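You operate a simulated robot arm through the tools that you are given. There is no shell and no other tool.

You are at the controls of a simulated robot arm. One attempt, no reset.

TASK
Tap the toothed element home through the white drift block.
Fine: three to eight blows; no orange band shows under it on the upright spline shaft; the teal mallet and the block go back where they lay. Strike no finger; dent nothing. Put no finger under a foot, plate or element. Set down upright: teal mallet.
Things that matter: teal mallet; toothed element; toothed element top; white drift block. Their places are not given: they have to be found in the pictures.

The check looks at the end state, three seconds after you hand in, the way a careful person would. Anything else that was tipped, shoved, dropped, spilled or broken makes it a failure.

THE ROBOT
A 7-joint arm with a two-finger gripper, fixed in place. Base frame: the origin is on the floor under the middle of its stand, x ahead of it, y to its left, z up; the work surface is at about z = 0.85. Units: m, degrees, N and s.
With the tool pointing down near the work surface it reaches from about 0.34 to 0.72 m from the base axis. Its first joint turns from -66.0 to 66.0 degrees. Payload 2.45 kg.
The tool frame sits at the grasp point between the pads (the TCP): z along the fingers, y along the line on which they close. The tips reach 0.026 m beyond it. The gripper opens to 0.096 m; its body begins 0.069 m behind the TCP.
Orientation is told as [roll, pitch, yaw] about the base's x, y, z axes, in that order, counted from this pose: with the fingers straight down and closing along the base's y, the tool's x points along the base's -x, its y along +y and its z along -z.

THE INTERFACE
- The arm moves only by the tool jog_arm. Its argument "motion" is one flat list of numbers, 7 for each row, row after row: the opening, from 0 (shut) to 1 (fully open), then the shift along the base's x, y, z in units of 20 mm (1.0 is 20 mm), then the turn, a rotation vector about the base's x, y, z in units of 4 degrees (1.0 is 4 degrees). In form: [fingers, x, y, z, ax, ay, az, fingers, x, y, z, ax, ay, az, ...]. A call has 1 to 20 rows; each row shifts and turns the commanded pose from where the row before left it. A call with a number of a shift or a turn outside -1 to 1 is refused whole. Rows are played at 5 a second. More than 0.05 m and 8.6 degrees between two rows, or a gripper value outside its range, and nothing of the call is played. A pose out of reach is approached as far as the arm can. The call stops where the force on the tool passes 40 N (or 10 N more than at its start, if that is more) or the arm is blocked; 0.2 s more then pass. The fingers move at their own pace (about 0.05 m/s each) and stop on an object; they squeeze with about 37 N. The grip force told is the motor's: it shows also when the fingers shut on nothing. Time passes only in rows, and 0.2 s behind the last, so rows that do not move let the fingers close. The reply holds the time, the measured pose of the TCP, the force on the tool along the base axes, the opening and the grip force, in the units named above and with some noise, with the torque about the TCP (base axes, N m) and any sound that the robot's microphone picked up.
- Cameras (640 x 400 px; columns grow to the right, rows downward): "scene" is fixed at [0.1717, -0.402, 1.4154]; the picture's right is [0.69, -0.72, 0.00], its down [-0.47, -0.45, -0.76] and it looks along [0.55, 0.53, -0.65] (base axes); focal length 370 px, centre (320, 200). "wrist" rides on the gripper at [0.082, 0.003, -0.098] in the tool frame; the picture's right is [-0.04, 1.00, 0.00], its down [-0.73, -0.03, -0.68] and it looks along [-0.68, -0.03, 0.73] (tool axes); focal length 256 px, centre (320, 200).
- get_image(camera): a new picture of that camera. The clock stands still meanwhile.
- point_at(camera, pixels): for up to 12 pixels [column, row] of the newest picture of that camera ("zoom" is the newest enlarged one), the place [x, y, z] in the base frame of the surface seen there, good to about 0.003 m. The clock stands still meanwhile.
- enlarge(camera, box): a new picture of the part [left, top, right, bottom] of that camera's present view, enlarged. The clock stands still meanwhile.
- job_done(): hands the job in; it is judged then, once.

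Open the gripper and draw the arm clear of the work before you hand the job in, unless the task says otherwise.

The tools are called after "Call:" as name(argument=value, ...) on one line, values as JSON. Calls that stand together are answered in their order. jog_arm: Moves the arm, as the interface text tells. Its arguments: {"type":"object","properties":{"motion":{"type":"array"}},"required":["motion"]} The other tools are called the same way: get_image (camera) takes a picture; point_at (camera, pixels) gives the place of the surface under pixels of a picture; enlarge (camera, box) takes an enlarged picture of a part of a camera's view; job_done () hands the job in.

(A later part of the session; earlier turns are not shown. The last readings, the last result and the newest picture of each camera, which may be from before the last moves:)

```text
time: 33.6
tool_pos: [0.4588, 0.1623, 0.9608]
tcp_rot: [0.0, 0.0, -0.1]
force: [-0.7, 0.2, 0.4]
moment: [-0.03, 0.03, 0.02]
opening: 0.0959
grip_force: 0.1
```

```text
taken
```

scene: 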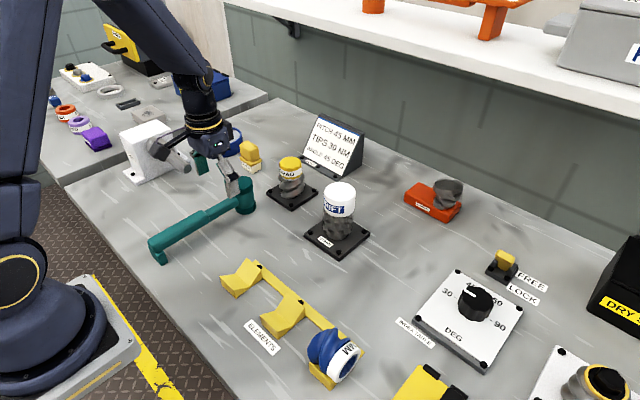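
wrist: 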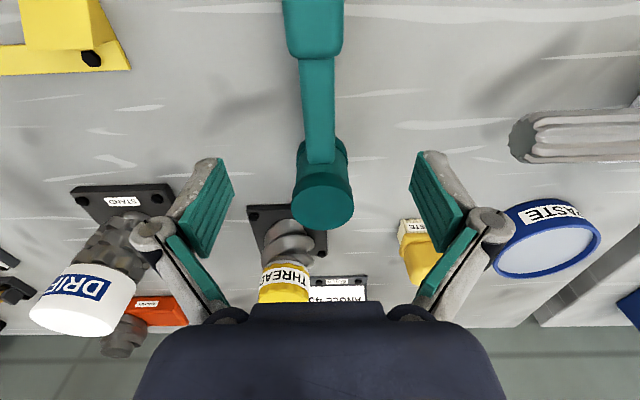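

The handle lies around columns 303–335 in the wrist picture. I measure its two edges near x≈0.458 and the head's extent from here.

Call:
point_at(camera="wrist", pixels=[[302, 80], [333, 80], [304, 120], [335, 120], [318, 100], [319, 150], [288, 30], [340, 30], [323, 195], [300, 195], [349, 195], [323, 222]])

Call:
enlarge(camera="wrist", box=[230, 0, 430, 260])

```text
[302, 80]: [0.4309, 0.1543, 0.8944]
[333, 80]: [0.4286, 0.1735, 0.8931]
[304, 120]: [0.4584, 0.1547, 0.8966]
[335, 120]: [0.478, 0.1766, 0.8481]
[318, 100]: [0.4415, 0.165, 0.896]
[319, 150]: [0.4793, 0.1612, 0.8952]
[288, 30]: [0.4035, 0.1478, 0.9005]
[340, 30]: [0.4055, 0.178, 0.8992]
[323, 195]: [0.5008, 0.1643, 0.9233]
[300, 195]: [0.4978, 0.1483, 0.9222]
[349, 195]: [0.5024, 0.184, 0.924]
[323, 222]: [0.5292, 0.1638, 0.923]
```

```text
1.54 times, centred on (330, 130) of wrist
```

zoom: 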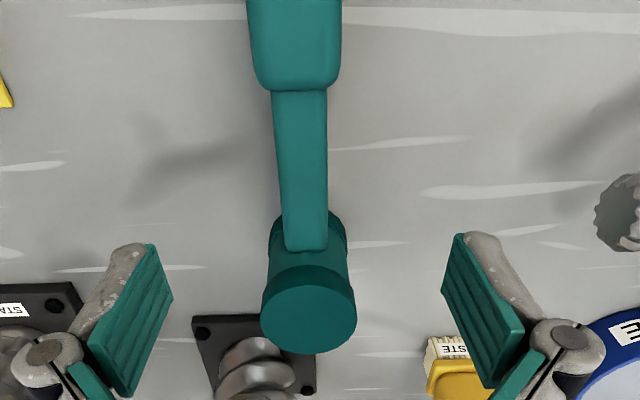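

The thin handle section (20 mm wide) is centred at y≈0.164 and the head centre is ≈(0.5145,0.164). I descend to z≈0.885 with the fingers straddling the handle.

Call:
jog_arm(motion=[1, 0, 0, -0.8, 0, 0, 0, 1, 0, 0, -0.8, 0, 0, 0, 1, 0, 0, -0.8, 0, 0, 0, 1, 0, 0, -0.7, 0, 0, 0, 1, 0, 0, -0.5, 0, 0, 0, 1, 0, 0, -0.25, 0, 0, 0, 1, 0, 0, 0, 0, 0, 0])

Call:
get_image(camera="wrist")

Call:
enlarge(camera="scene", box=[150, 120, 310, 260])

```text
time: 35.2
tool_pos: [0.459, 0.1639, 0.886]
tcp_rot: [0.0, -0.1, 0.0]
force: [-0.1, 0.3, -0.5]
moment: [0.0, -0.02, -0.03]
opening: 0.096
grip_force: 0.0
```

```text
taken
```

wrist: 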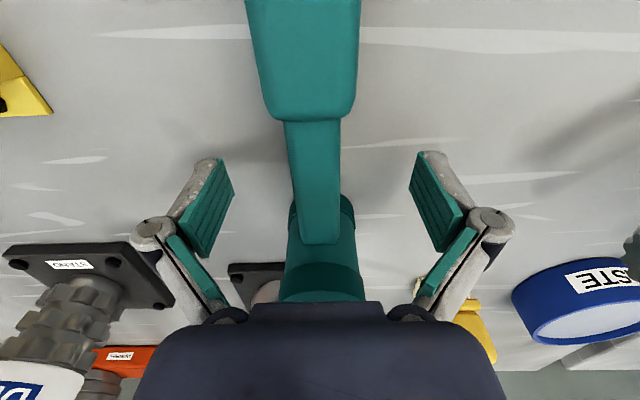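

```text
2.86 times, centred on (230, 190) of scene
```

zoom: 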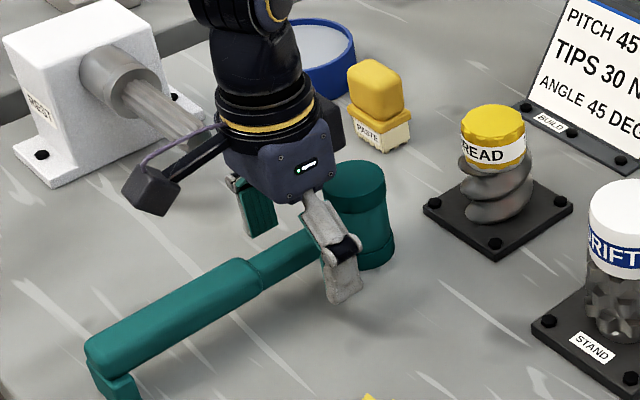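

The fingers straddle the thin section, centred (handle cols 287–341 vs pads 235/409 ⇒ about 2 mm right). I close gently and hold.

Call:
jog_arm(motion=[0.6, 0, 0, 0, 0, 0, 0, 0.5, 0, 0, 0, 0, 0, 0, 0.4, 0, 0, 0, 0, 0, 0, 0.3, 0, 0, 0, 0, 0, 0, 0, 0, 0, 0, 0, 0, 0, 0, 0, 0, 0, 0, 0, 0, 0, 0, 0, 0, 0, 0, 0, 0, 0, 0, 0, 0, 0, 0, 0, 0, 0, 0, 0, 0])

Call:
get_image(camera="wrist")

```text
refused: motion must hold 7 numbers for each row
```

```text
taken
```

wrist: 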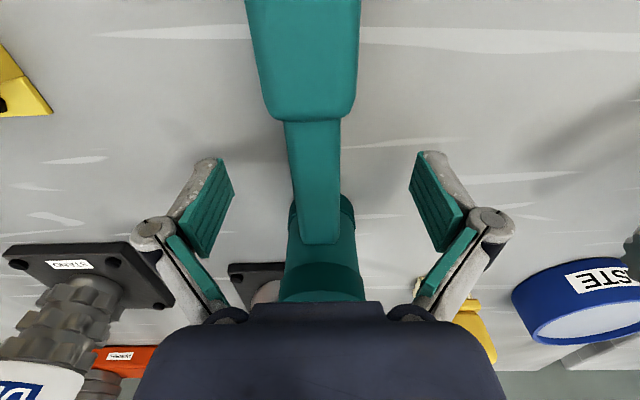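

The call was refused for a miscounted list; nothing moved. I resend the closing with complete rows.

Call:
jog_arm(motion=[0.6, 0, 0, 0, 0, 0, 0, 0.4, 0, 0, 0, 0, 0, 0, 0.3, 0, 0, 0, 0, 0, 0, 0.2, 0, 0, 0, 0, 0, 0, 0, 0, 0, 0, 0, 0, 0, 0, 0, 0, 0, 0, 0, 0, 0, 0, 0, 0, 0, 0, 0, 0, 0, 0, 0, 0, 0, 0])

Call:
get_image(camera="wrist")

```text
time: 37.0
tool_pos: [0.4582, 0.1632, 0.8858]
tcp_rot: [0.1, 0.0, -0.1]
force: [0.6, -4.4, 2.1]
moment: [-0.07, 0.11, 0.12]
opening: 0.0204
grip_force: 37.0
```

```text
taken
```

wrist: 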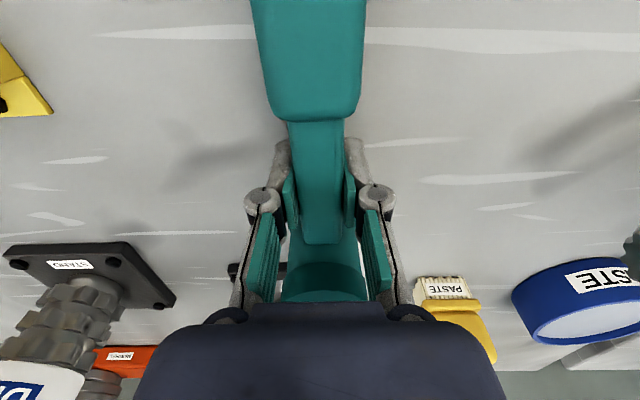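

The handle is gripped (opening 0.0204). I lift very slowly by about 8 mm and read force and moment.

Call:
jog_arm(motion=[0, 0, 0, 0.05, 0, 0, 0, 0, 0, 0, 0.1, 0, 0, 0, 0, 0, 0, 0.1, 0, 0, 0, 0, 0, 0, 0.1, 0, 0, 0, 0, 0, 0, 0.05, 0, 0, 0, 0, 0, 0, 0, 0, 0, 0])

Call:
get_image(camera="wrist")

Call:
enlarge(camera="scene", box=[140, 130, 290, 270])

```text
time: 38.4
tool_pos: [0.4572, 0.1634, 0.8928]
tcp_rot: [0.0, 0.0, 0.0]
force: [0.1, 0.2, -3.4]
moment: [-0.01, 0.01, 0.03]
opening: 0.0205
grip_force: 36.6
```

```text
taken
```

wrist: 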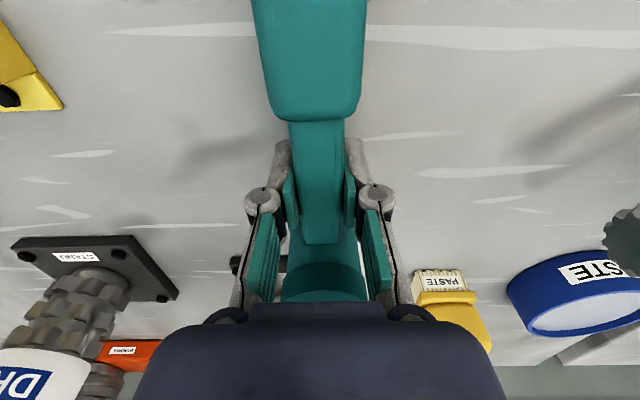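

```text
2.86 times, centred on (215, 200) of scene
```

zoom: 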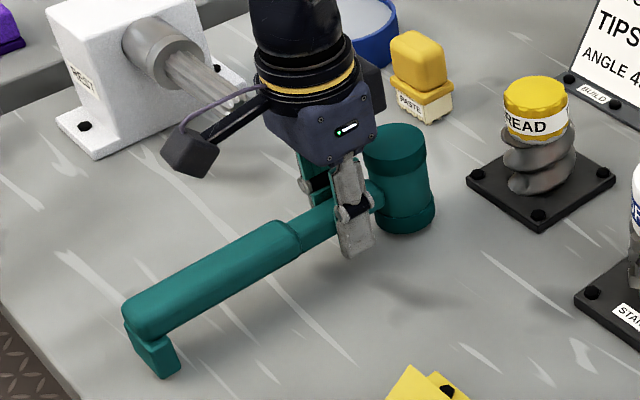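

The mallet is off the table: 3.4 N weight and about zero moment, so I'm gripping at its centre of mass. I keep lifting smoothly.

Call:
jog_arm(motion=[0, 0, 0, 0.1, 0, 0, 0, 0, 0, 0, 0.2, 0, 0, 0, 0, 0, 0, 0.3, 0, 0, 0, 0, 0, 0, 0.3, 0, 0, 0, 0, 0, 0, 0.3, 0, 0, 0, 0, 0, 0, 0.3, 0, 0, 0, 0, 0, 0, 0.3, 0, 0, 0, 0, 0, 0, 0.3, 0, 0, 0, 0, 0, 0, 0.3, 0, 0, 0, 0, 0, 0, 0.2, 0, 0, 0, 0, 0, 0, 0.1, 0, 0, 0])

Call:
enlarge(camera="scene", box=[140, 100, 300, 270])

```text
time: 40.8
tool_pos: [0.4579, 0.1627, 0.9448]
tcp_rot: [0.0, 0.0, -0.1]
force: [-0.1, 0.2, -4.5]
moment: [-0.04, 0.0, 0.0]
opening: 0.0204
grip_force: 37.0
```

```text
2.35 times, centred on (220, 185) of scene
```

zoom: 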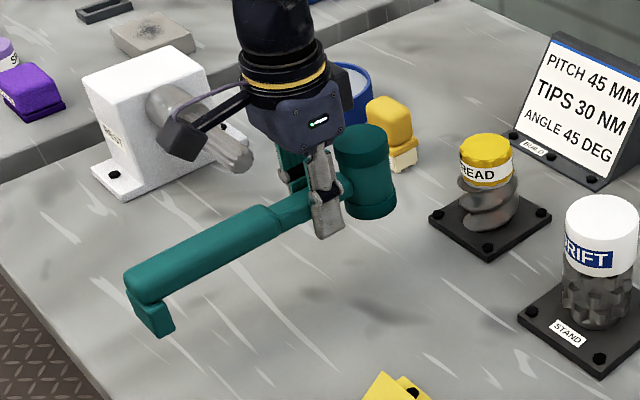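

The mallet stays level in the grip. I continue up to about z=1.10.

Call:
jog_arm(motion=[0, 0, 0, 0.2, 0, 0, 0, 0, 0, 0, 0.35, 0, 0, 0, 0, 0, 0, 0.5, 0, 0, 0, 0, 0, 0, 0.5, 0, 0, 0, 0, 0, 0, 0.5, 0, 0, 0, 0, 0, 0, 0.5, 0, 0, 0, 0, 0, 0, 0.5, 0, 0, 0, 0, 0, 0, 0.5, 0, 0, 0, 0, 0, 0, 0.5, 0, 0, 0, 0, 0, 0, 0.5, 0, 0, 0, 0, 0, 0, 0.5, 0, 0, 0, 0, 0, 0, 0.5, 0, 0, 0, 0, 0, 0, 0.5, 0, 0, 0, 0, 0, 0, 0.5, 0, 0, 0, 0, 0, 0, 0.5, 0, 0, 0, 0, 0, 0, 0.35, 0, 0, 0, 0, 0, 0, 0.2, 0, 0, 0, 0, 0, 0, 0.05, 0, 0, 0])

Call:
get_image(camera="scene")

Call:
get_image(camera="wrist")

```text
time: 44.6
tool_pos: [0.4576, 0.1635, 1.1003]
tcp_rot: [0.1, 0.0, 0.1]
force: [-0.1, 0.1, -3.5]
moment: [0.02, -0.02, -0.03]
opening: 0.0207
grip_force: 37.1
```

```text
taken
```

scene: 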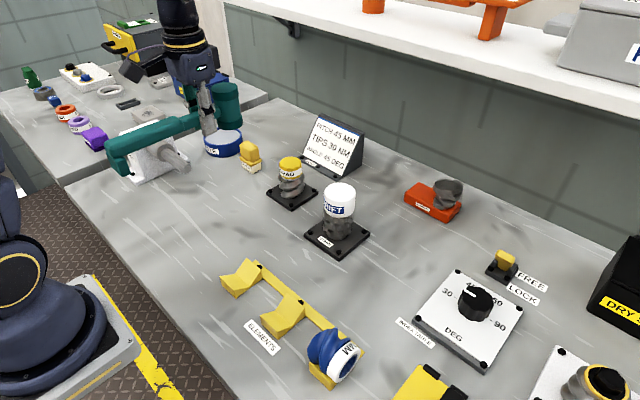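

```text
taken
```

wrist: 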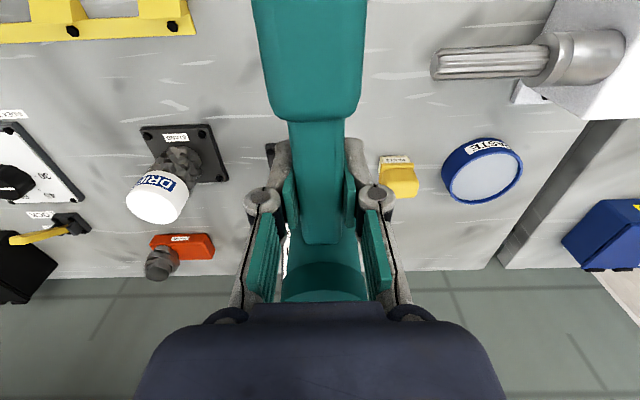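

I measure the drift's top on the element and the mallet head's position in hand from these pictures.

Call:
point_at(camera="wrist", pixels=[[127, 197], [186, 195], [155, 180], [155, 222], [157, 200]])

Call:
point_at(camera="scene", pixels=[[325, 193], [355, 195], [340, 183], [340, 203], [340, 193], [227, 87], [225, 125], [215, 90], [238, 88], [160, 137], [125, 145], [205, 118]])

```text
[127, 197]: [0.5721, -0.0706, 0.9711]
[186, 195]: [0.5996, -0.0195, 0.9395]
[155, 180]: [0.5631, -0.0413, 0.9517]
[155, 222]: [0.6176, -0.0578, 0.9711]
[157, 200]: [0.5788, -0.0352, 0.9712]
```

```text
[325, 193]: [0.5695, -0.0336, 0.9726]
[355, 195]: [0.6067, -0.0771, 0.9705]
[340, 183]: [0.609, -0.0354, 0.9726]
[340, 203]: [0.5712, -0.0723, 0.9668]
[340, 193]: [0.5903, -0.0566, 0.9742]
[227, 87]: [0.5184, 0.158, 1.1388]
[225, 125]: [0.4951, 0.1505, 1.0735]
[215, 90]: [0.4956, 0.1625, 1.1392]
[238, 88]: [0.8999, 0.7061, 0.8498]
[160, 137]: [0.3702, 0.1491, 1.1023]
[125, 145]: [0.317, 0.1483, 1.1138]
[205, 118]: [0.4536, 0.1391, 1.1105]
```

The drift's top now reads z≈0.972 rather than 0.983, so it has settled about 10 mm lower than when I held it. I take a close look at it before striking.

Call:
enlarge(camera="scene", box=[295, 170, 385, 260])

Call:
enlarge(camera="wrist", box=[110, 110, 240, 235])

```text
4.44 times, centred on (340, 215) of scene
```

zoom: 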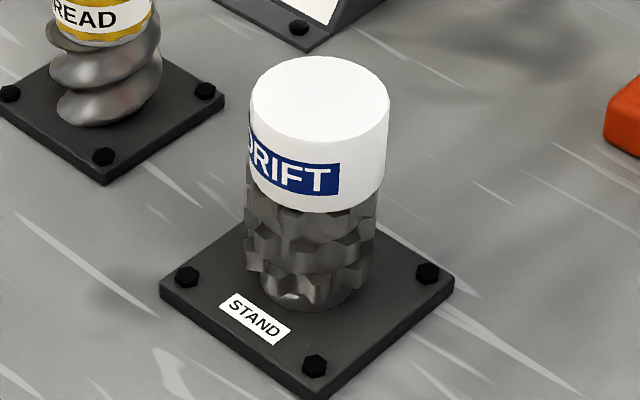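

```text
3.20 times, centred on (175, 172) of wrist
```

zoom: 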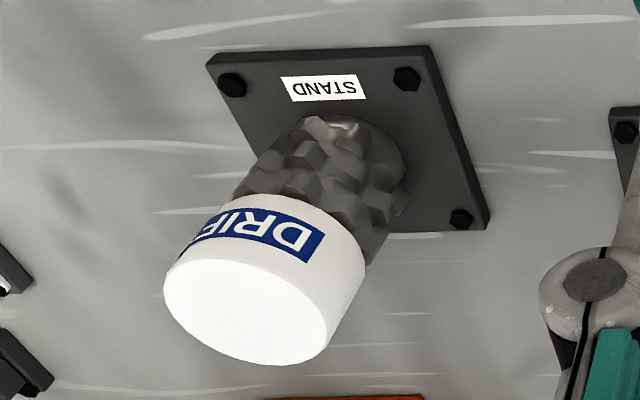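

The orange band that was visible before is now hidden: the element seems to have crept down under the drift's weight. I enlarge the foot of the element as far as possible.

Call:
enlarge(camera="scene", box=[322, 210, 358, 245])

Call:
enlarge(camera="wrist", box=[150, 130, 220, 190])

```text
11.43 times, centred on (340, 228) of scene
```

zoom: 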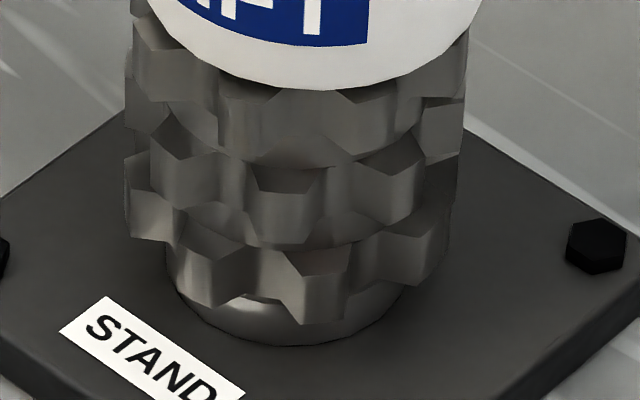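

```text
6.67 times, centred on (185, 160) of wrist
```

zoom: 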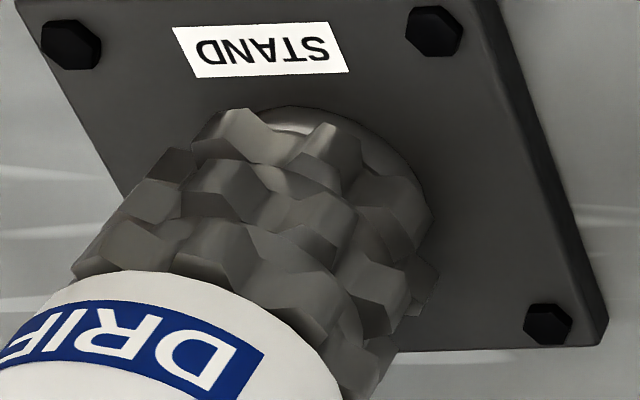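

The band is covered on both visible sides; the element looks seated but the blows are still to be given. I carry the mallet over the drift at z=1.10 (head centre over about (0.590,-0.052)).

Call:
jog_arm(motion=[0, 0.1987, -0.3, 0, 0, 0, 0, 0, 0.1987, -0.5, 0, 0, 0, 0, 0, 0.1987, -0.65, 0, 0, 0, 0, 0, 0.1987, -0.65, 0, 0, 0, 0, 0, 0.1987, -0.65, 0, 0, 0, 0, 0, 0.1987, -0.65, 0, 0, 0, 0, 0, 0.1987, -0.65, 0, 0, 0, 0, 0, 0.1987, -0.65, 0, 0, 0, 0, 0, 0.1987, -0.65, 0, 0, 0, 0, 0, 0.1987, -0.65, 0, 0, 0, 0, 0, 0.1987, -0.65, 0, 0, 0, 0, 0, 0.1987, -0.65, 0, 0, 0, 0, 0, 0.1987, -0.65, 0, 0, 0, 0, 0, 0.1987, -0.65, 0, 0, 0, 0, 0, 0.1987, -0.65, 0, 0, 0, 0, 0, 0.1987, -0.65, 0, 0, 0, 0, 0, 0.1987, -0.5, 0, 0, 0, 0, 0, 0.1987, -0.3, 0, 0, 0, 0, 0, 0.1987, -0.1, 0, 0, 0, 0, 0, 0, 0, 0, 0, 0, 0])

Call:
get_image(camera="scene")

Call:
get_image(camera="wrist")

```text
time: 48.8
tool_pos: [0.5337, -0.0527, 1.0989]
tcp_rot: [0.0, 0.0, 0.1]
force: [-0.6, 0.0, -2.9]
moment: [0.0, 0.0, 0.02]
opening: 0.0205
grip_force: 37.4
```

```text
taken
```

scene: 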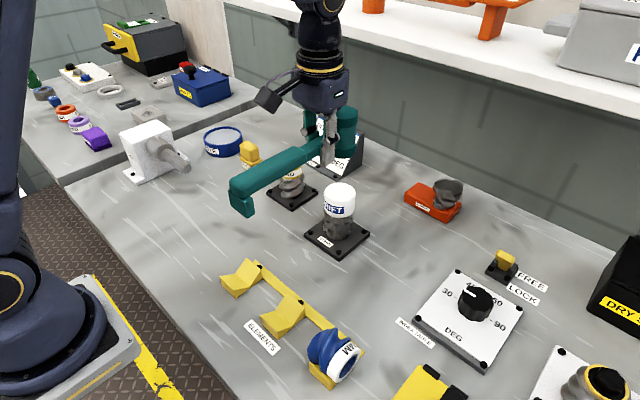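

```text
taken
```

wrist: 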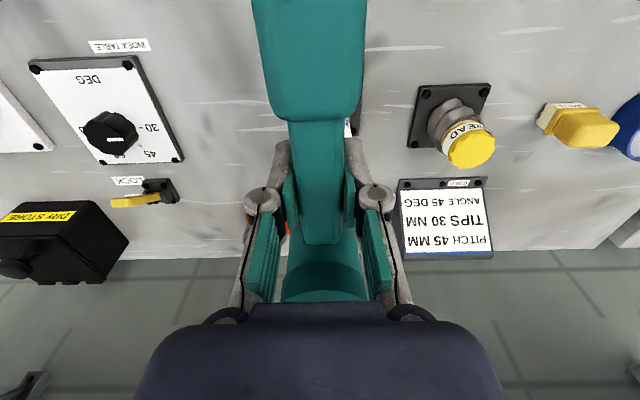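

The mallet head hangs at scene (347,130) above the drift at (340,193). I measure both to check alignment and the drift's present height.

Call:
point_at(camera="scene", pixels=[[347, 112], [338, 113], [357, 116], [347, 155], [345, 140], [325, 193], [355, 195], [340, 184], [340, 204], [340, 193], [240, 185], [285, 160]])

Call:
enlarge(camera="scene", box=[290, 90, 390, 255])

```text
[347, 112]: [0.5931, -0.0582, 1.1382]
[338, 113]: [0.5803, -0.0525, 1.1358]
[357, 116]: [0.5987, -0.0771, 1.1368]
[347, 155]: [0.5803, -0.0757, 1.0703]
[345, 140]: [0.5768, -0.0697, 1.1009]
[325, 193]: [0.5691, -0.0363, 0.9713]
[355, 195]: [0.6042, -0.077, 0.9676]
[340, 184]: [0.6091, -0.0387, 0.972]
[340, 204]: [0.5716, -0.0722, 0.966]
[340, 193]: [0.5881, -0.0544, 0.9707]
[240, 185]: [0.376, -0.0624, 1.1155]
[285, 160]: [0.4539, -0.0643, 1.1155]
```

```text
2.42 times, centred on (340, 172) of scene
```

zoom: 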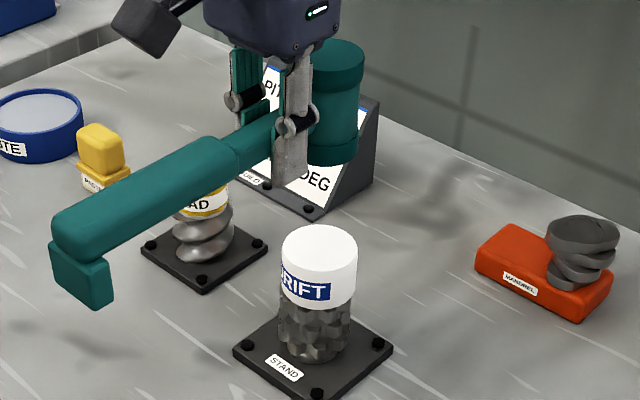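

Head and drift are aligned within a few mm; drift top z≈0.971, so contact should come at TCP z≈1.006. I fine-tune the position and lower to z≈1.0455, about 4 cm above contact.

Call:
jog_arm(motion=[0, -0.05, -0.075, -0.4, 0, 0, 0, 0, 0, 0, -0.6, 0, 0, 0, 0, 0, 0, -0.7, 0, 0, 0, 0, 0, 0, -0.6, 0, 0, 0, 0, 0, 0, -0.425, 0, 0, 0, 0, 0, 0, 0, 0, 0, 0])

Call:
enlarge(camera="scene", box=[290, 110, 390, 255])

```text
time: 50.2
tool_pos: [0.5332, -0.0543, 1.0441]
tcp_rot: [0.0, 0.0, -0.1]
force: [0.1, 0.5, -3.6]
moment: [-0.03, 0.0, -0.01]
opening: 0.0206
grip_force: 37.2
```

```text
2.76 times, centred on (340, 182) of scene
```

zoom: 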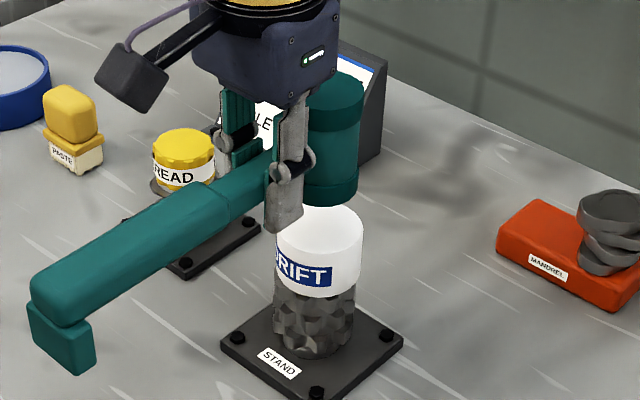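

Everything is clear: finger tips pass 14 mm beside the drift and stay above its top. I strike the first tap: two full-speed rows down to TCP z≈1.0055 and straight back up.

Call:
jog_arm(motion=[0, 0, 0, -1, 0, 0, 0, 0, 0, 0, -1, 0, 0, 0, 0, 0, 0, 0.8, 0, 0, 0, 0, 0, 0, 1, 0, 0, 0, 0, 0, 0, 0.2, 0, 0, 0])

Call:
enlarge(camera="scene", box=[290, 110, 390, 255])

```text
time: 51.4
tool_pos: [0.534, -0.0547, 1.0453]
tcp_rot: [0.0, 0.1, 0.0]
force: [-0.3, 0.8, -3.7]
moment: [0.08, 0.01, -0.02]
opening: 0.0203
grip_force: 37.1
```

```text
2.76 times, centred on (340, 182) of scene
```

zoom: 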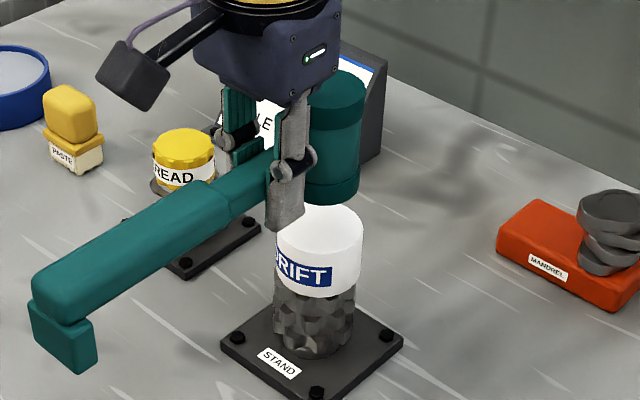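

No sound was heard and nothing changed, so the head likely stopped just short. I repeat with the bottom 3 mm deeper (TCP z≈1.0025).

Call:
jog_arm(motion=[0, 0, 0, -0.15, 0, 0, 0, 0, 0, 0, -1, 0, 0, 0, 0, 0, 0, -1, 0, 0, 0, 0, 0, 0, 0.95, 0, 0, 0, 0, 0, 0, 1, 0, 0, 0, 0, 0, 0, 0.2, 0, 0, 0])

Call:
enlarge(camera="scene", box=[290, 110, 390, 255])

```text
time: 52.8
tool_pos: [0.5331, -0.0535, 1.0472]
tcp_rot: [0.0, -0.1, 0.1]
force: [-0.1, 0.5, -3.2]
moment: [-0.02, 0.01, 0.03]
opening: 0.0205
grip_force: 37.6
```

```text
2.76 times, centred on (340, 182) of scene
```

zoom: 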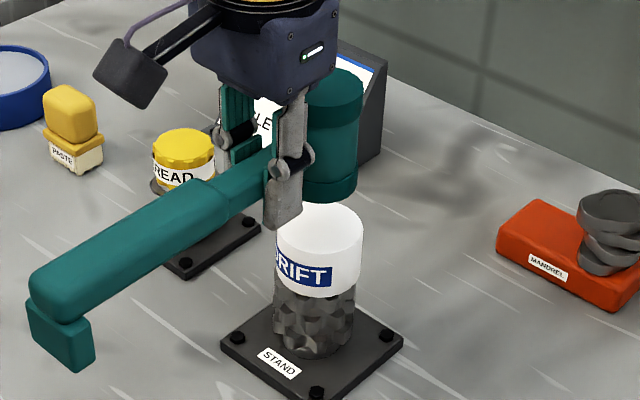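

Still no contact: the arm evidently lags behind the commanded reversal. I repeat with the commanded bottom at about z≈0.9975.

Call:
jog_arm(motion=[0, 0, 0, -0.4, 0, 0, 0, 0, 0, 0, -1, 0, 0, 0, 0, 0, 0, -1, 0, 0, 0, 0, 0, 0, 1, 0, 0, 0, 0, 0, 0, 1, 0, 0, 0, 0, 0, 0, 0.4, 0, 0, 0])

Call:
enlarge(camera="scene", box=[290, 110, 390, 255])

```text
time: 54.2
tool_pos: [0.5329, -0.0532, 1.0445]
tcp_rot: [0.0, 0.1, 0.0]
force: [0.1, -0.5, -2.2]
moment: [0.0, 0.01, -0.01]
opening: 0.0201
grip_force: 36.5
```

```text
2.76 times, centred on (340, 182) of scene
```

zoom: 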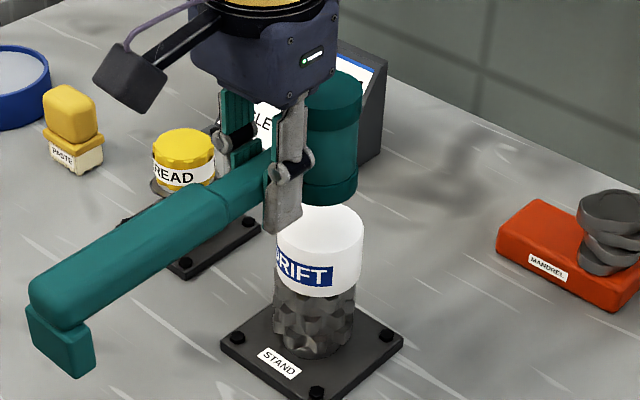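

No sound again, so I check the real gap: I lower gently to z≈1.013 and look.

Call:
jog_arm(motion=[0, 0, 0, -0.4, 0, 0, 0, 0, 0, 0, -0.5, 0, 0, 0, 0, 0, 0, -0.4, 0, 0, 0, 0, 0, 0, -0.3, 0, 0, 0, 0, 0, 0, 0, 0, 0, 0])

Call:
enlarge(camera="scene", box=[310, 140, 380, 220])

```text
time: 55.4
tool_pos: [0.5326, -0.0532, 1.0131]
tcp_rot: [-0.1, -0.1, 0.0]
force: [-0.4, -0.1, -2.9]
moment: [0.01, 0.01, -0.04]
opening: 0.0204
grip_force: 36.6
```

```text
5.00 times, centred on (345, 180) of scene
```

zoom: 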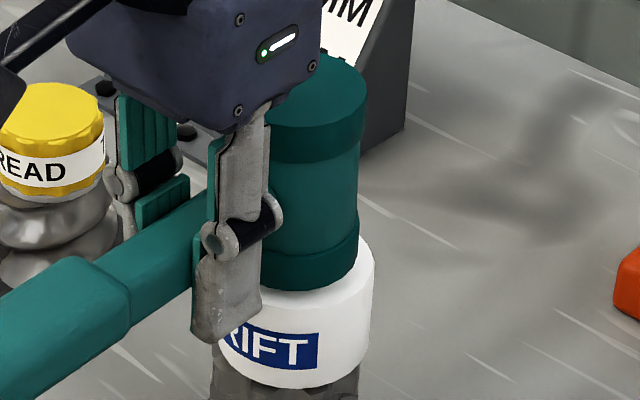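

The head is close to the drift and centred over it. I measure the head's lower edge and drift top edge in this zoom.

Call:
point_at(camera="zoom", pixels=[[310, 285], [290, 283], [330, 278], [365, 265], [290, 325], [320, 322], [290, 300], [310, 300], [350, 240], [210, 330], [225, 335]])

```text
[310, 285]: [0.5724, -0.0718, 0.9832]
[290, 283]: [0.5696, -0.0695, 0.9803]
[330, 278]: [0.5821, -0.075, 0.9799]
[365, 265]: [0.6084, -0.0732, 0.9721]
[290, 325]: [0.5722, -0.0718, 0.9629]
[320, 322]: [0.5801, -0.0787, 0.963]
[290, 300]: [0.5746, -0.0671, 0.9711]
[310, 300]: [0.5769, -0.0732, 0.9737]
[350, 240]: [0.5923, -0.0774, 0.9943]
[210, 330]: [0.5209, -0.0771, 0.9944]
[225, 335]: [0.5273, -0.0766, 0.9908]
```

Contact is expected at TCP z≈1.0065, as estimated; the quick reversal just wasn't followed all the way. I raise and strike with the commanded bottom at z≈0.9925.

Call:
jog_arm(motion=[0, 0, 0, 0.95, 0, 0, 0, 0, 0, 0, 0, 0, 0, 0, 0, 0, 0, -1, 0, 0, 0, 0, 0, 0, -1, 0, 0, 0, 0, 0, 0, 1, 0, 0, 0, 0, 0, 0, 1, 0, 0, 0, 0, 0, 0, 0.6, 0, 0, 0])

Call:
enlarge(camera="scene", box=[290, 110, 390, 255])

```text
time: 56.4
tool_pos: [0.5363, -0.0542, 1.0041]
tcp_rot: [-0.1, -0.9, -0.1]
force: [-1.0, -0.4, 5.7]
moment: [-0.05, -0.31, -0.04]
opening: 0.0205
grip_force: 37.1
stopped in row 4: the force on the tool passed its limit at 48 N (the readings are from after the stop); the commanded pose is now the measured one
```

```text
2.76 times, centred on (340, 182) of scene
```

zoom: 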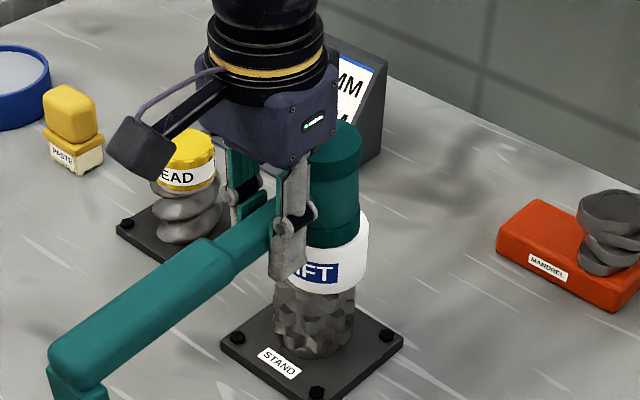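

The blow landed (48 N peak) and the call stopped with the head resting on the drift. I look closely at drift and mallet before lifting off.

Call:
enlarge(camera="scene", box=[300, 150, 380, 250])

Call:
get_image(camera="wrist")

```text
4.00 times, centred on (340, 200) of scene
```

zoom: 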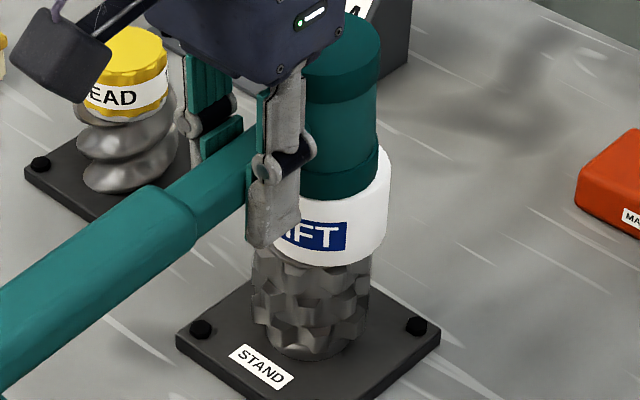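

```text
taken
```

wrist: 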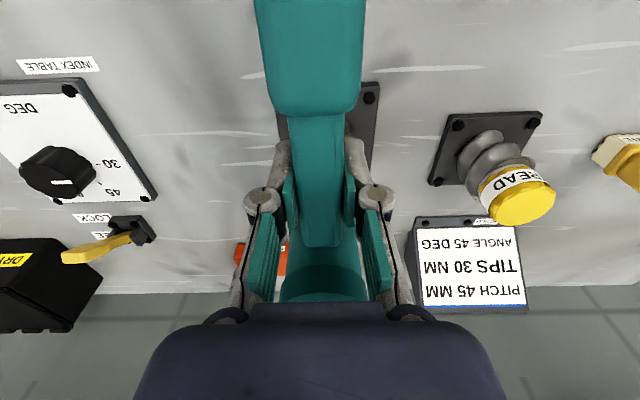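

The head dragged the drift a few mm toward +x during contact (TCP x went 0.533→0.536, pitch −0.9°). I lift straight up first, then restore the pitch and inspect.

Call:
jog_arm(motion=[0, 0, 0, 0.4, 0, 0, 0, 0, 0, 0, 0.8, 0, 0, 0, 0, 0, 0, 1, 0, 0, 0, 0, 0, 0, 0.5, 0, 0.22, 0, 0, 0, 0, 0, 0, 0, 0])

Call:
enlarge(camera="scene", box=[290, 110, 390, 255])

Call:
get_image(camera="wrist")

```text
time: 57.6
tool_pos: [0.5366, -0.0558, 1.0579]
tcp_rot: [-0.1, 0.1, -0.1]
force: [0.4, 0.1, -3.1]
moment: [0.01, -0.04, 0.0]
opening: 0.0205
grip_force: 37.3
```

```text
2.76 times, centred on (340, 182) of scene
```

zoom: 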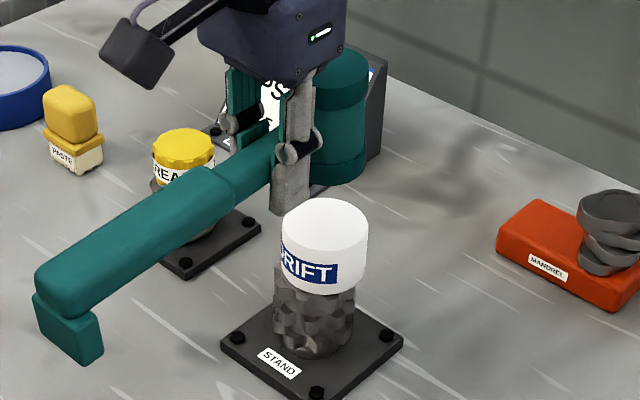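

```text
taken
```

wrist: 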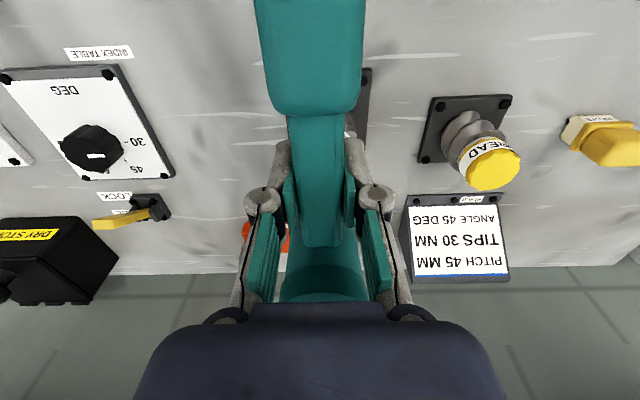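

The drift has shifted in the +x direction on the element. I measure its rim again along with the mallet's foot and head to see attitudes.

Call:
point_at(camera="zoom", pixels=[[284, 228], [365, 235], [325, 202], [325, 258], [325, 230], [300, 255], [350, 208], [310, 288], [330, 60], [345, 180], [40, 300], [230, 180]])

```text
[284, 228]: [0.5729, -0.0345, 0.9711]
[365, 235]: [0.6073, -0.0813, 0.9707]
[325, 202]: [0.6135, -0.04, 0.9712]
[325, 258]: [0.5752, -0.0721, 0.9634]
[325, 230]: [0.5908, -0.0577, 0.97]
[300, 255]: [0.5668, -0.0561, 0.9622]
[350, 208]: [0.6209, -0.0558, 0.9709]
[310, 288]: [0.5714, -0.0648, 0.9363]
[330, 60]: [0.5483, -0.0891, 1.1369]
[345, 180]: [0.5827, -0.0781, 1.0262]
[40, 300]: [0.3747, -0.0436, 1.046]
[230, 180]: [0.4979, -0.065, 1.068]
```

The drift moved about 4 mm toward +x but still stands flat (top z≈0.971, unchanged height). I check whether the mallet rotated in the grip by measuring the top of its handle at several places.

Call:
get_image(camera="scene")

Call:
point_at(camera="wrist", pixels=[[310, 20], [310, 60], [315, 100], [318, 140], [318, 180], [320, 225], [320, 290]])

```text
taken
```

scene: 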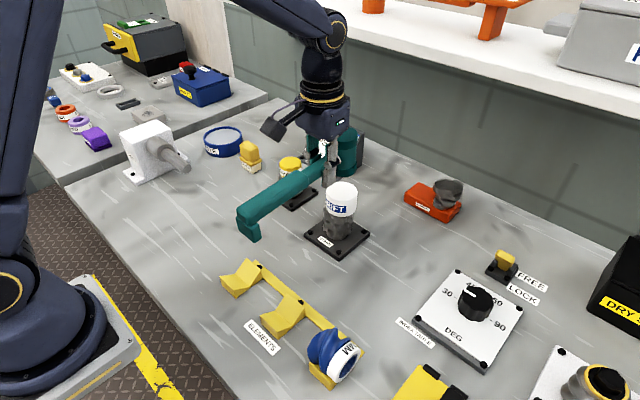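

```text
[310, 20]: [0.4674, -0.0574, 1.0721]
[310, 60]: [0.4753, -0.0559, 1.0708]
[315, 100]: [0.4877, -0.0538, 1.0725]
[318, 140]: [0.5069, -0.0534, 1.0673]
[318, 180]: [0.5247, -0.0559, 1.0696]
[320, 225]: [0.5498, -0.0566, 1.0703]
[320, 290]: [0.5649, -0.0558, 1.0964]
```

I measure along the handle in the scene picture for a longer baseline.

Call:
enlarge(camera="scene", box=[225, 120, 375, 245])

Call:
point_at(camera="scene", pixels=[[243, 208], [250, 205], [260, 199], [270, 192], [280, 186], [290, 179], [300, 173], [315, 168], [350, 135], [250, 238], [243, 235], [352, 172]])

```text
3.20 times, centred on (300, 182) of scene
```

zoom: 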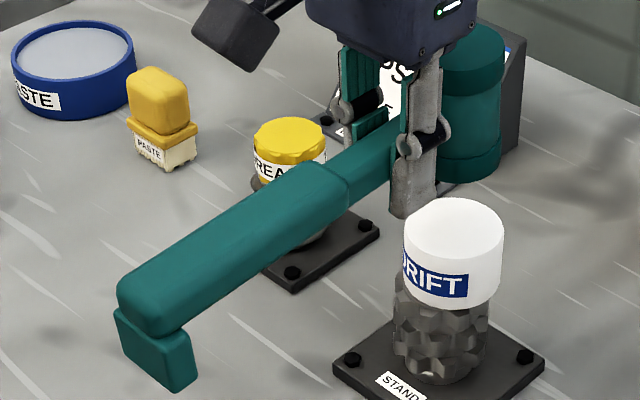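

```text
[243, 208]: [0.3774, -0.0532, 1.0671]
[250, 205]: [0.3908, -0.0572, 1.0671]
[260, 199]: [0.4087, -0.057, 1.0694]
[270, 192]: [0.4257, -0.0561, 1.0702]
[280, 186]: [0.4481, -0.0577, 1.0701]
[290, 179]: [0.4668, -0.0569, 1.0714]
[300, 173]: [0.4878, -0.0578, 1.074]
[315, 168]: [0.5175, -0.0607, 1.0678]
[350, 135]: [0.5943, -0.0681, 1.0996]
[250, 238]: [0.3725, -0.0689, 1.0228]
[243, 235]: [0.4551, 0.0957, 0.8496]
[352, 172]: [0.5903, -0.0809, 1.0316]
```

The handle now slopes about 3° (tail low, head high): it turned slightly in the grip under the blow. I pitch the tool +2.8° to level the head again, re-centre over the element axis, and go to the start height z≈1.0365.

Call:
jog_arm(motion=[0, -0.05, 0.1, -0.3, 0, 0.35, 0, 0, -0.04, 0.05, -0.5, 0, 0.35, 0, 0, 0, 0, -0.28, 0, 0, 0, 0, 0, 0, 0, 0, 0, 0])

Call:
enlarge(camera="scene", box=[225, 120, 375, 245])

Call:
point_at(camera="zoom", pixels=[[140, 275], [200, 240], [260, 205], [310, 178], [470, 205], [440, 195], [495, 195], [470, 240]])

```text
time: 58.6
tool_pos: [0.5346, -0.0528, 1.0351]
tcp_rot: [-0.1, 2.9, -0.1]
force: [0.5, 0.3, -2.8]
moment: [0.01, 0.02, -0.01]
opening: 0.0205
grip_force: 37.4
```

```text
3.20 times, centred on (300, 182) of scene
```

zoom: 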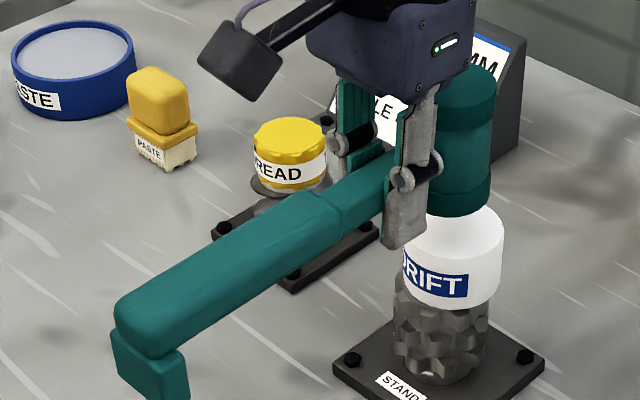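

```text
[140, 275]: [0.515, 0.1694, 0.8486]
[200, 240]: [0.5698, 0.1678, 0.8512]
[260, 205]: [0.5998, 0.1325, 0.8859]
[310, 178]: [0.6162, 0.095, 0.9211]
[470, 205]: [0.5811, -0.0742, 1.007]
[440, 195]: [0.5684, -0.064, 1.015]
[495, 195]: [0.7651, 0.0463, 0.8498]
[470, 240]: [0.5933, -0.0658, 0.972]
```

The pitch reads 2.9°. I re-measure the handle line on pixels clearly on the mallet to verify it is level.

Call:
point_at(camera="zoom", pixels=[[135, 315], [170, 290], [205, 270], [240, 250], [275, 230], [310, 212], [480, 90], [455, 205], [470, 210], [130, 350], [150, 390], [180, 385]])

```text
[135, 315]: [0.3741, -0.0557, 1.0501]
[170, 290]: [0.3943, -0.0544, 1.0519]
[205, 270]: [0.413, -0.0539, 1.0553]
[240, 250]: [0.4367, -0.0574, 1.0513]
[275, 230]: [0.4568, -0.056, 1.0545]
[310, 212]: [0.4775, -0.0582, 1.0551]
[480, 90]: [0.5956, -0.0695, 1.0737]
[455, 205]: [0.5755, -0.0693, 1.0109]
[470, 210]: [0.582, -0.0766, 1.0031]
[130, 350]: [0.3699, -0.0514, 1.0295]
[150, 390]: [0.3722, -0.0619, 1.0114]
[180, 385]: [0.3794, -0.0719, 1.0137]
```

By the wrist view the mallet had turned about 2.9° in the grip, so it is now level. I strike blow two, shallower (bottom z≈0.9965) with a small −x compensation during the last downward row.

Call:
jog_arm(motion=[0, 0, 0, -1, 0, 0, 0, 0, -0.1, 0.03, -1, 0, 0, 0, 0, 0, 0, 1, 0, 0, 0, 0, 0, 0, 1, 0, 0, 0, 0, 0, 0, 0.3, 0, 0, 0, 0, 0, 0, 0, 0, 0, 0])

Call:
enlarge(camera="scene", box=[290, 110, 390, 255])

Call:
get_image(camera="wrist")

```text
time: 60.0
tool_pos: [0.5299, -0.0526, 1.0426]
tcp_rot: [-0.1, 2.9, -0.1]
force: [-1.0, -0.1, -2.7]
moment: [-0.02, 0.01, 0.02]
opening: 0.0205
grip_force: 36.4
```

```text
2.76 times, centred on (340, 182) of scene
```

zoom: 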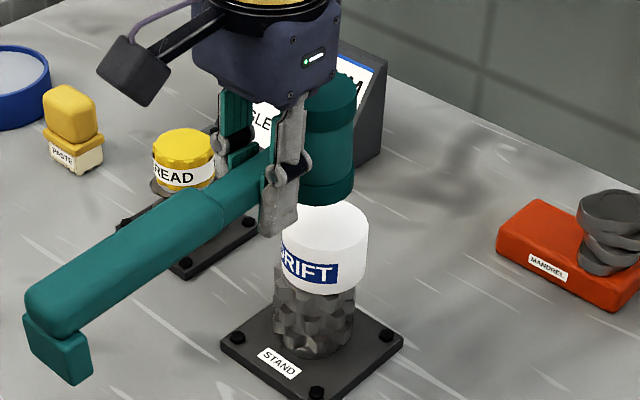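

```text
taken
```

wrist: 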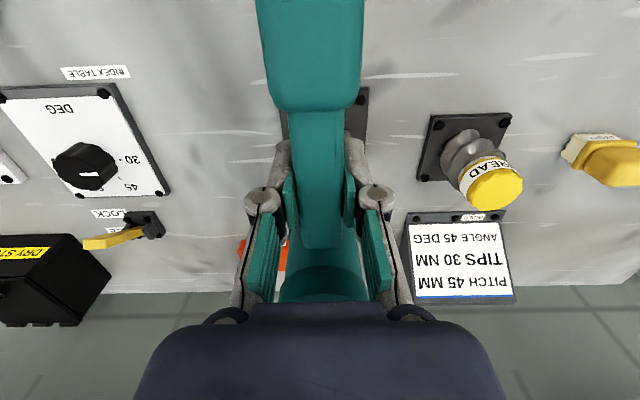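

Blow two landed without moving the drift (edges still at 282/368), though the wrist view shows the handle turned about 2° more in the grip. I correct the pitch by +2°, return to the start height, and then strike again the same way.

Call:
jog_arm(motion=[0, 0.05, 0, -0.15, 0, 0.25, 0, 0, 0.05, -0.03, -0.15, 0, 0.25, 0, 0, 0, 0, 0, 0, 0, 0, 0, 0, 0, -1, 0, 0, 0, 0, -0.1, 0.03, -1, 0, 0, 0, 0, 0, 0, 1, 0, 0, 0, 0, 0, 0, 1, 0, 0, 0, 0, 0, 0, 0.3, 0, 0, 0, 0, 0, 0, 0, 0, 0, 0])

Call:
enlarge(camera="scene", box=[290, 110, 390, 255])

Call:
get_image(camera="wrist")

```text
time: 62.0
tool_pos: [0.5315, -0.0525, 1.0406]
tcp_rot: [0.0, 4.9, -0.1]
force: [0.6, 0.7, -3.9]
moment: [-0.03, 0.01, -0.01]
opening: 0.0204
grip_force: 37.0
```

```text
2.76 times, centred on (340, 182) of scene
```

zoom: 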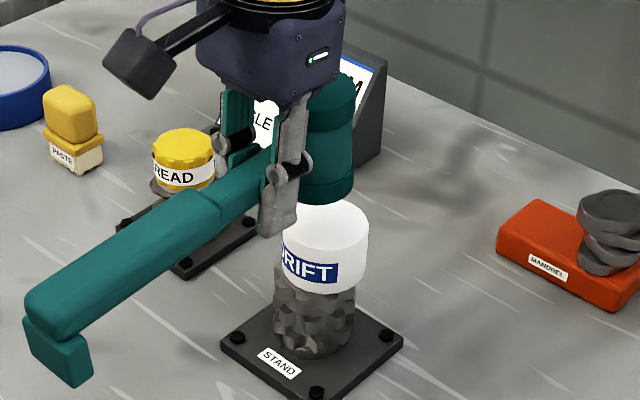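

```text
taken
```

wrist: 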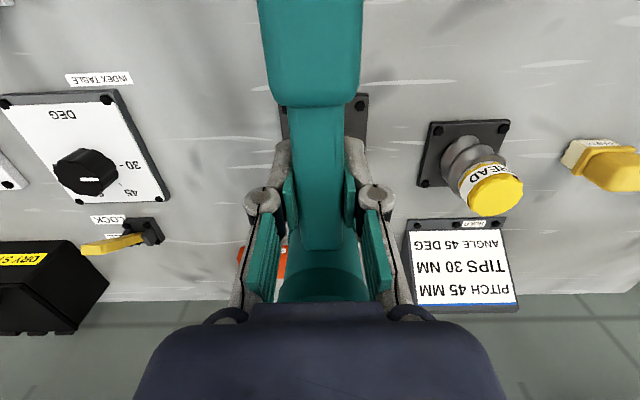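

Blow three landed too (handle turned ~1° more, drift unmoved at 282/368). For blow four I correct the pitch by +1.2° and strike slightly deeper (bottom z≈0.993) with a stronger −x compensation.

Call:
jog_arm(motion=[0, 0.05, 0, -0.2, 0, 0.15, 0, 0, 0.05, -0.03, -0.275, 0, 0.15, 0, 0, 0, 0, 0, 0, 0, 0, 0, 0, 0, -1, 0, 0, 0, 0, -0.2, 0.05, -1, 0, 0, 0, 0, 0, 0, 1, 0, 0, 0, 0, 0, 0, 1, 0, 0, 0, 0, 0, 0, 0.4, 0, 0, 0, 0, 0, 0, 0, 0, 0, 0])

Call:
enlarge(camera="scene", box=[290, 110, 390, 255])

Call:
get_image(camera="wrist")

```text
time: 64.0
tool_pos: [0.5294, -0.0513, 1.0405]
tcp_rot: [-0.1, 6.1, -0.1]
force: [1.0, 0.4, -2.8]
moment: [0.02, 0.01, 0.02]
opening: 0.0201
grip_force: 37.2
```

```text
2.76 times, centred on (340, 182) of scene
```

zoom: 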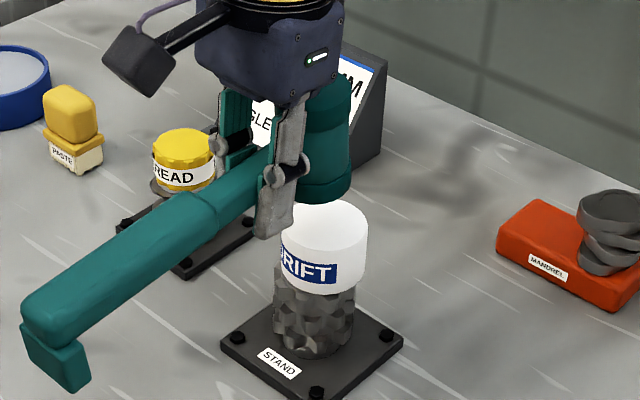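

```text
taken
```

wrist: 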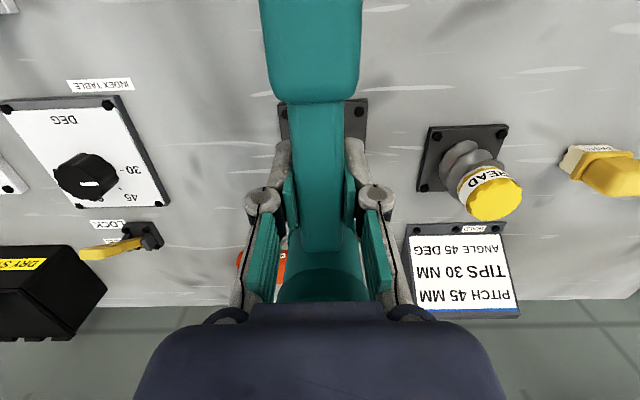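

Blow four landed with the drift still in place. I give one last blow of the same kind after correcting the pitch by +1.5°.

Call:
jog_arm(motion=[0, 0.1, -0.02, -0.2, 0, 0.19, 0, 0, 0.1, -0.02, -0.25, 0, 0.18, 0, 0, 0, 0, 0, 0, 0, 0, 0, 0, 0, -1, 0, 0, 0, 0, -0.2, 0.05, -1, 0, 0, 0, 0, 0, 0, 1, 0, 0, 0, 0, 0, 0, 1, 0, 0, 0, 0, 0, 0, 0.6, 0, 0, 0, 0, 0, 0, 0, 0, 0, 0])

Call:
enlarge(camera="scene", box=[290, 110, 390, 255])

Call:
get_image(camera="wrist")

```text
time: 66.0
tool_pos: [0.5301, -0.0518, 1.0425]
tcp_rot: [-0.1, 7.6, -0.1]
force: [0.5, 0.7, -3.5]
moment: [0.0, 0.02, -0.01]
opening: 0.0203
grip_force: 37.0
```

```text
2.76 times, centred on (340, 182) of scene
```

zoom: 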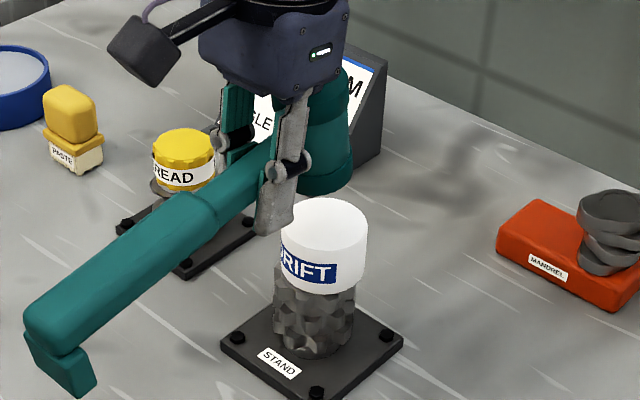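

```text
taken
```

wrist: 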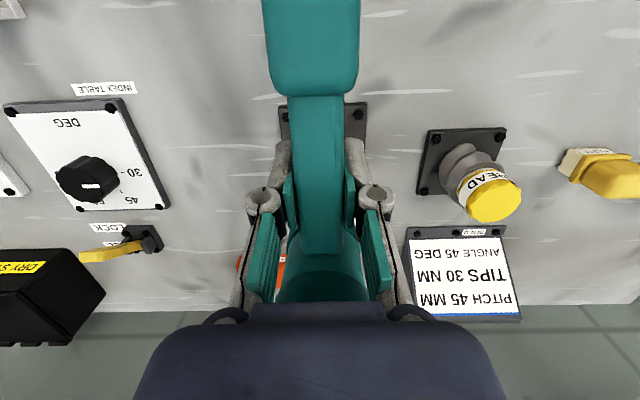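

Five definite blows are in. I inspect the foot of the element for any orange and then raise the mallet clear.

Call:
enlarge(camera="scene", box=[310, 175, 375, 250])

Call:
jog_arm(motion=[0, 0, 0, 0.3, 0, 0, 0, 0, 0, 0, 0.5, 0, 0, 0, 0, 0, 0, 0.6, 0, 0, 0, 0, 0, 0, 0.6, 0, 0.2, 0, 0, 0, 0, 0.5, 0, 0.25, 0, 0, 0, 0, 0.4, 0, 0.2, 0, 0, 0, 0, 0, 0, 0, 0])

Call:
get_image(camera="scene")

Call:
get_image(camera="wrist")

```text
5.33 times, centred on (342, 212) of scene
```

zoom: 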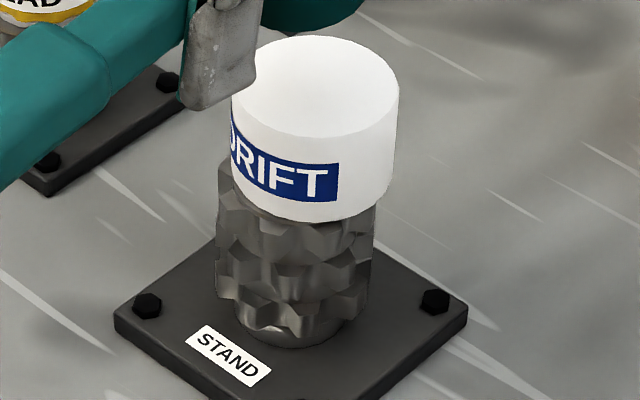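

```text
time: 67.6
tool_pos: [0.5296, -0.0511, 1.1022]
tcp_rot: [-0.1, 10.2, -0.2]
force: [0.1, 0.3, -3.6]
moment: [0.01, 0.0, -0.02]
opening: 0.02
grip_force: 36.8
```

```text
taken
```

scene: 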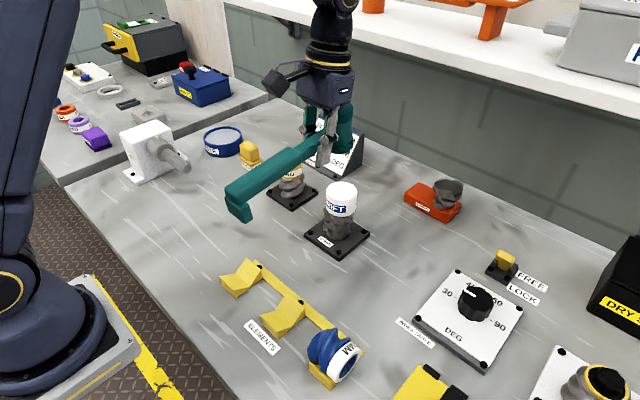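

```text
taken
```

wrist: 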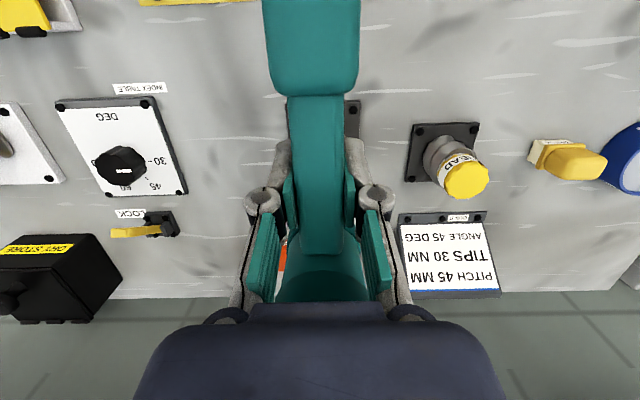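

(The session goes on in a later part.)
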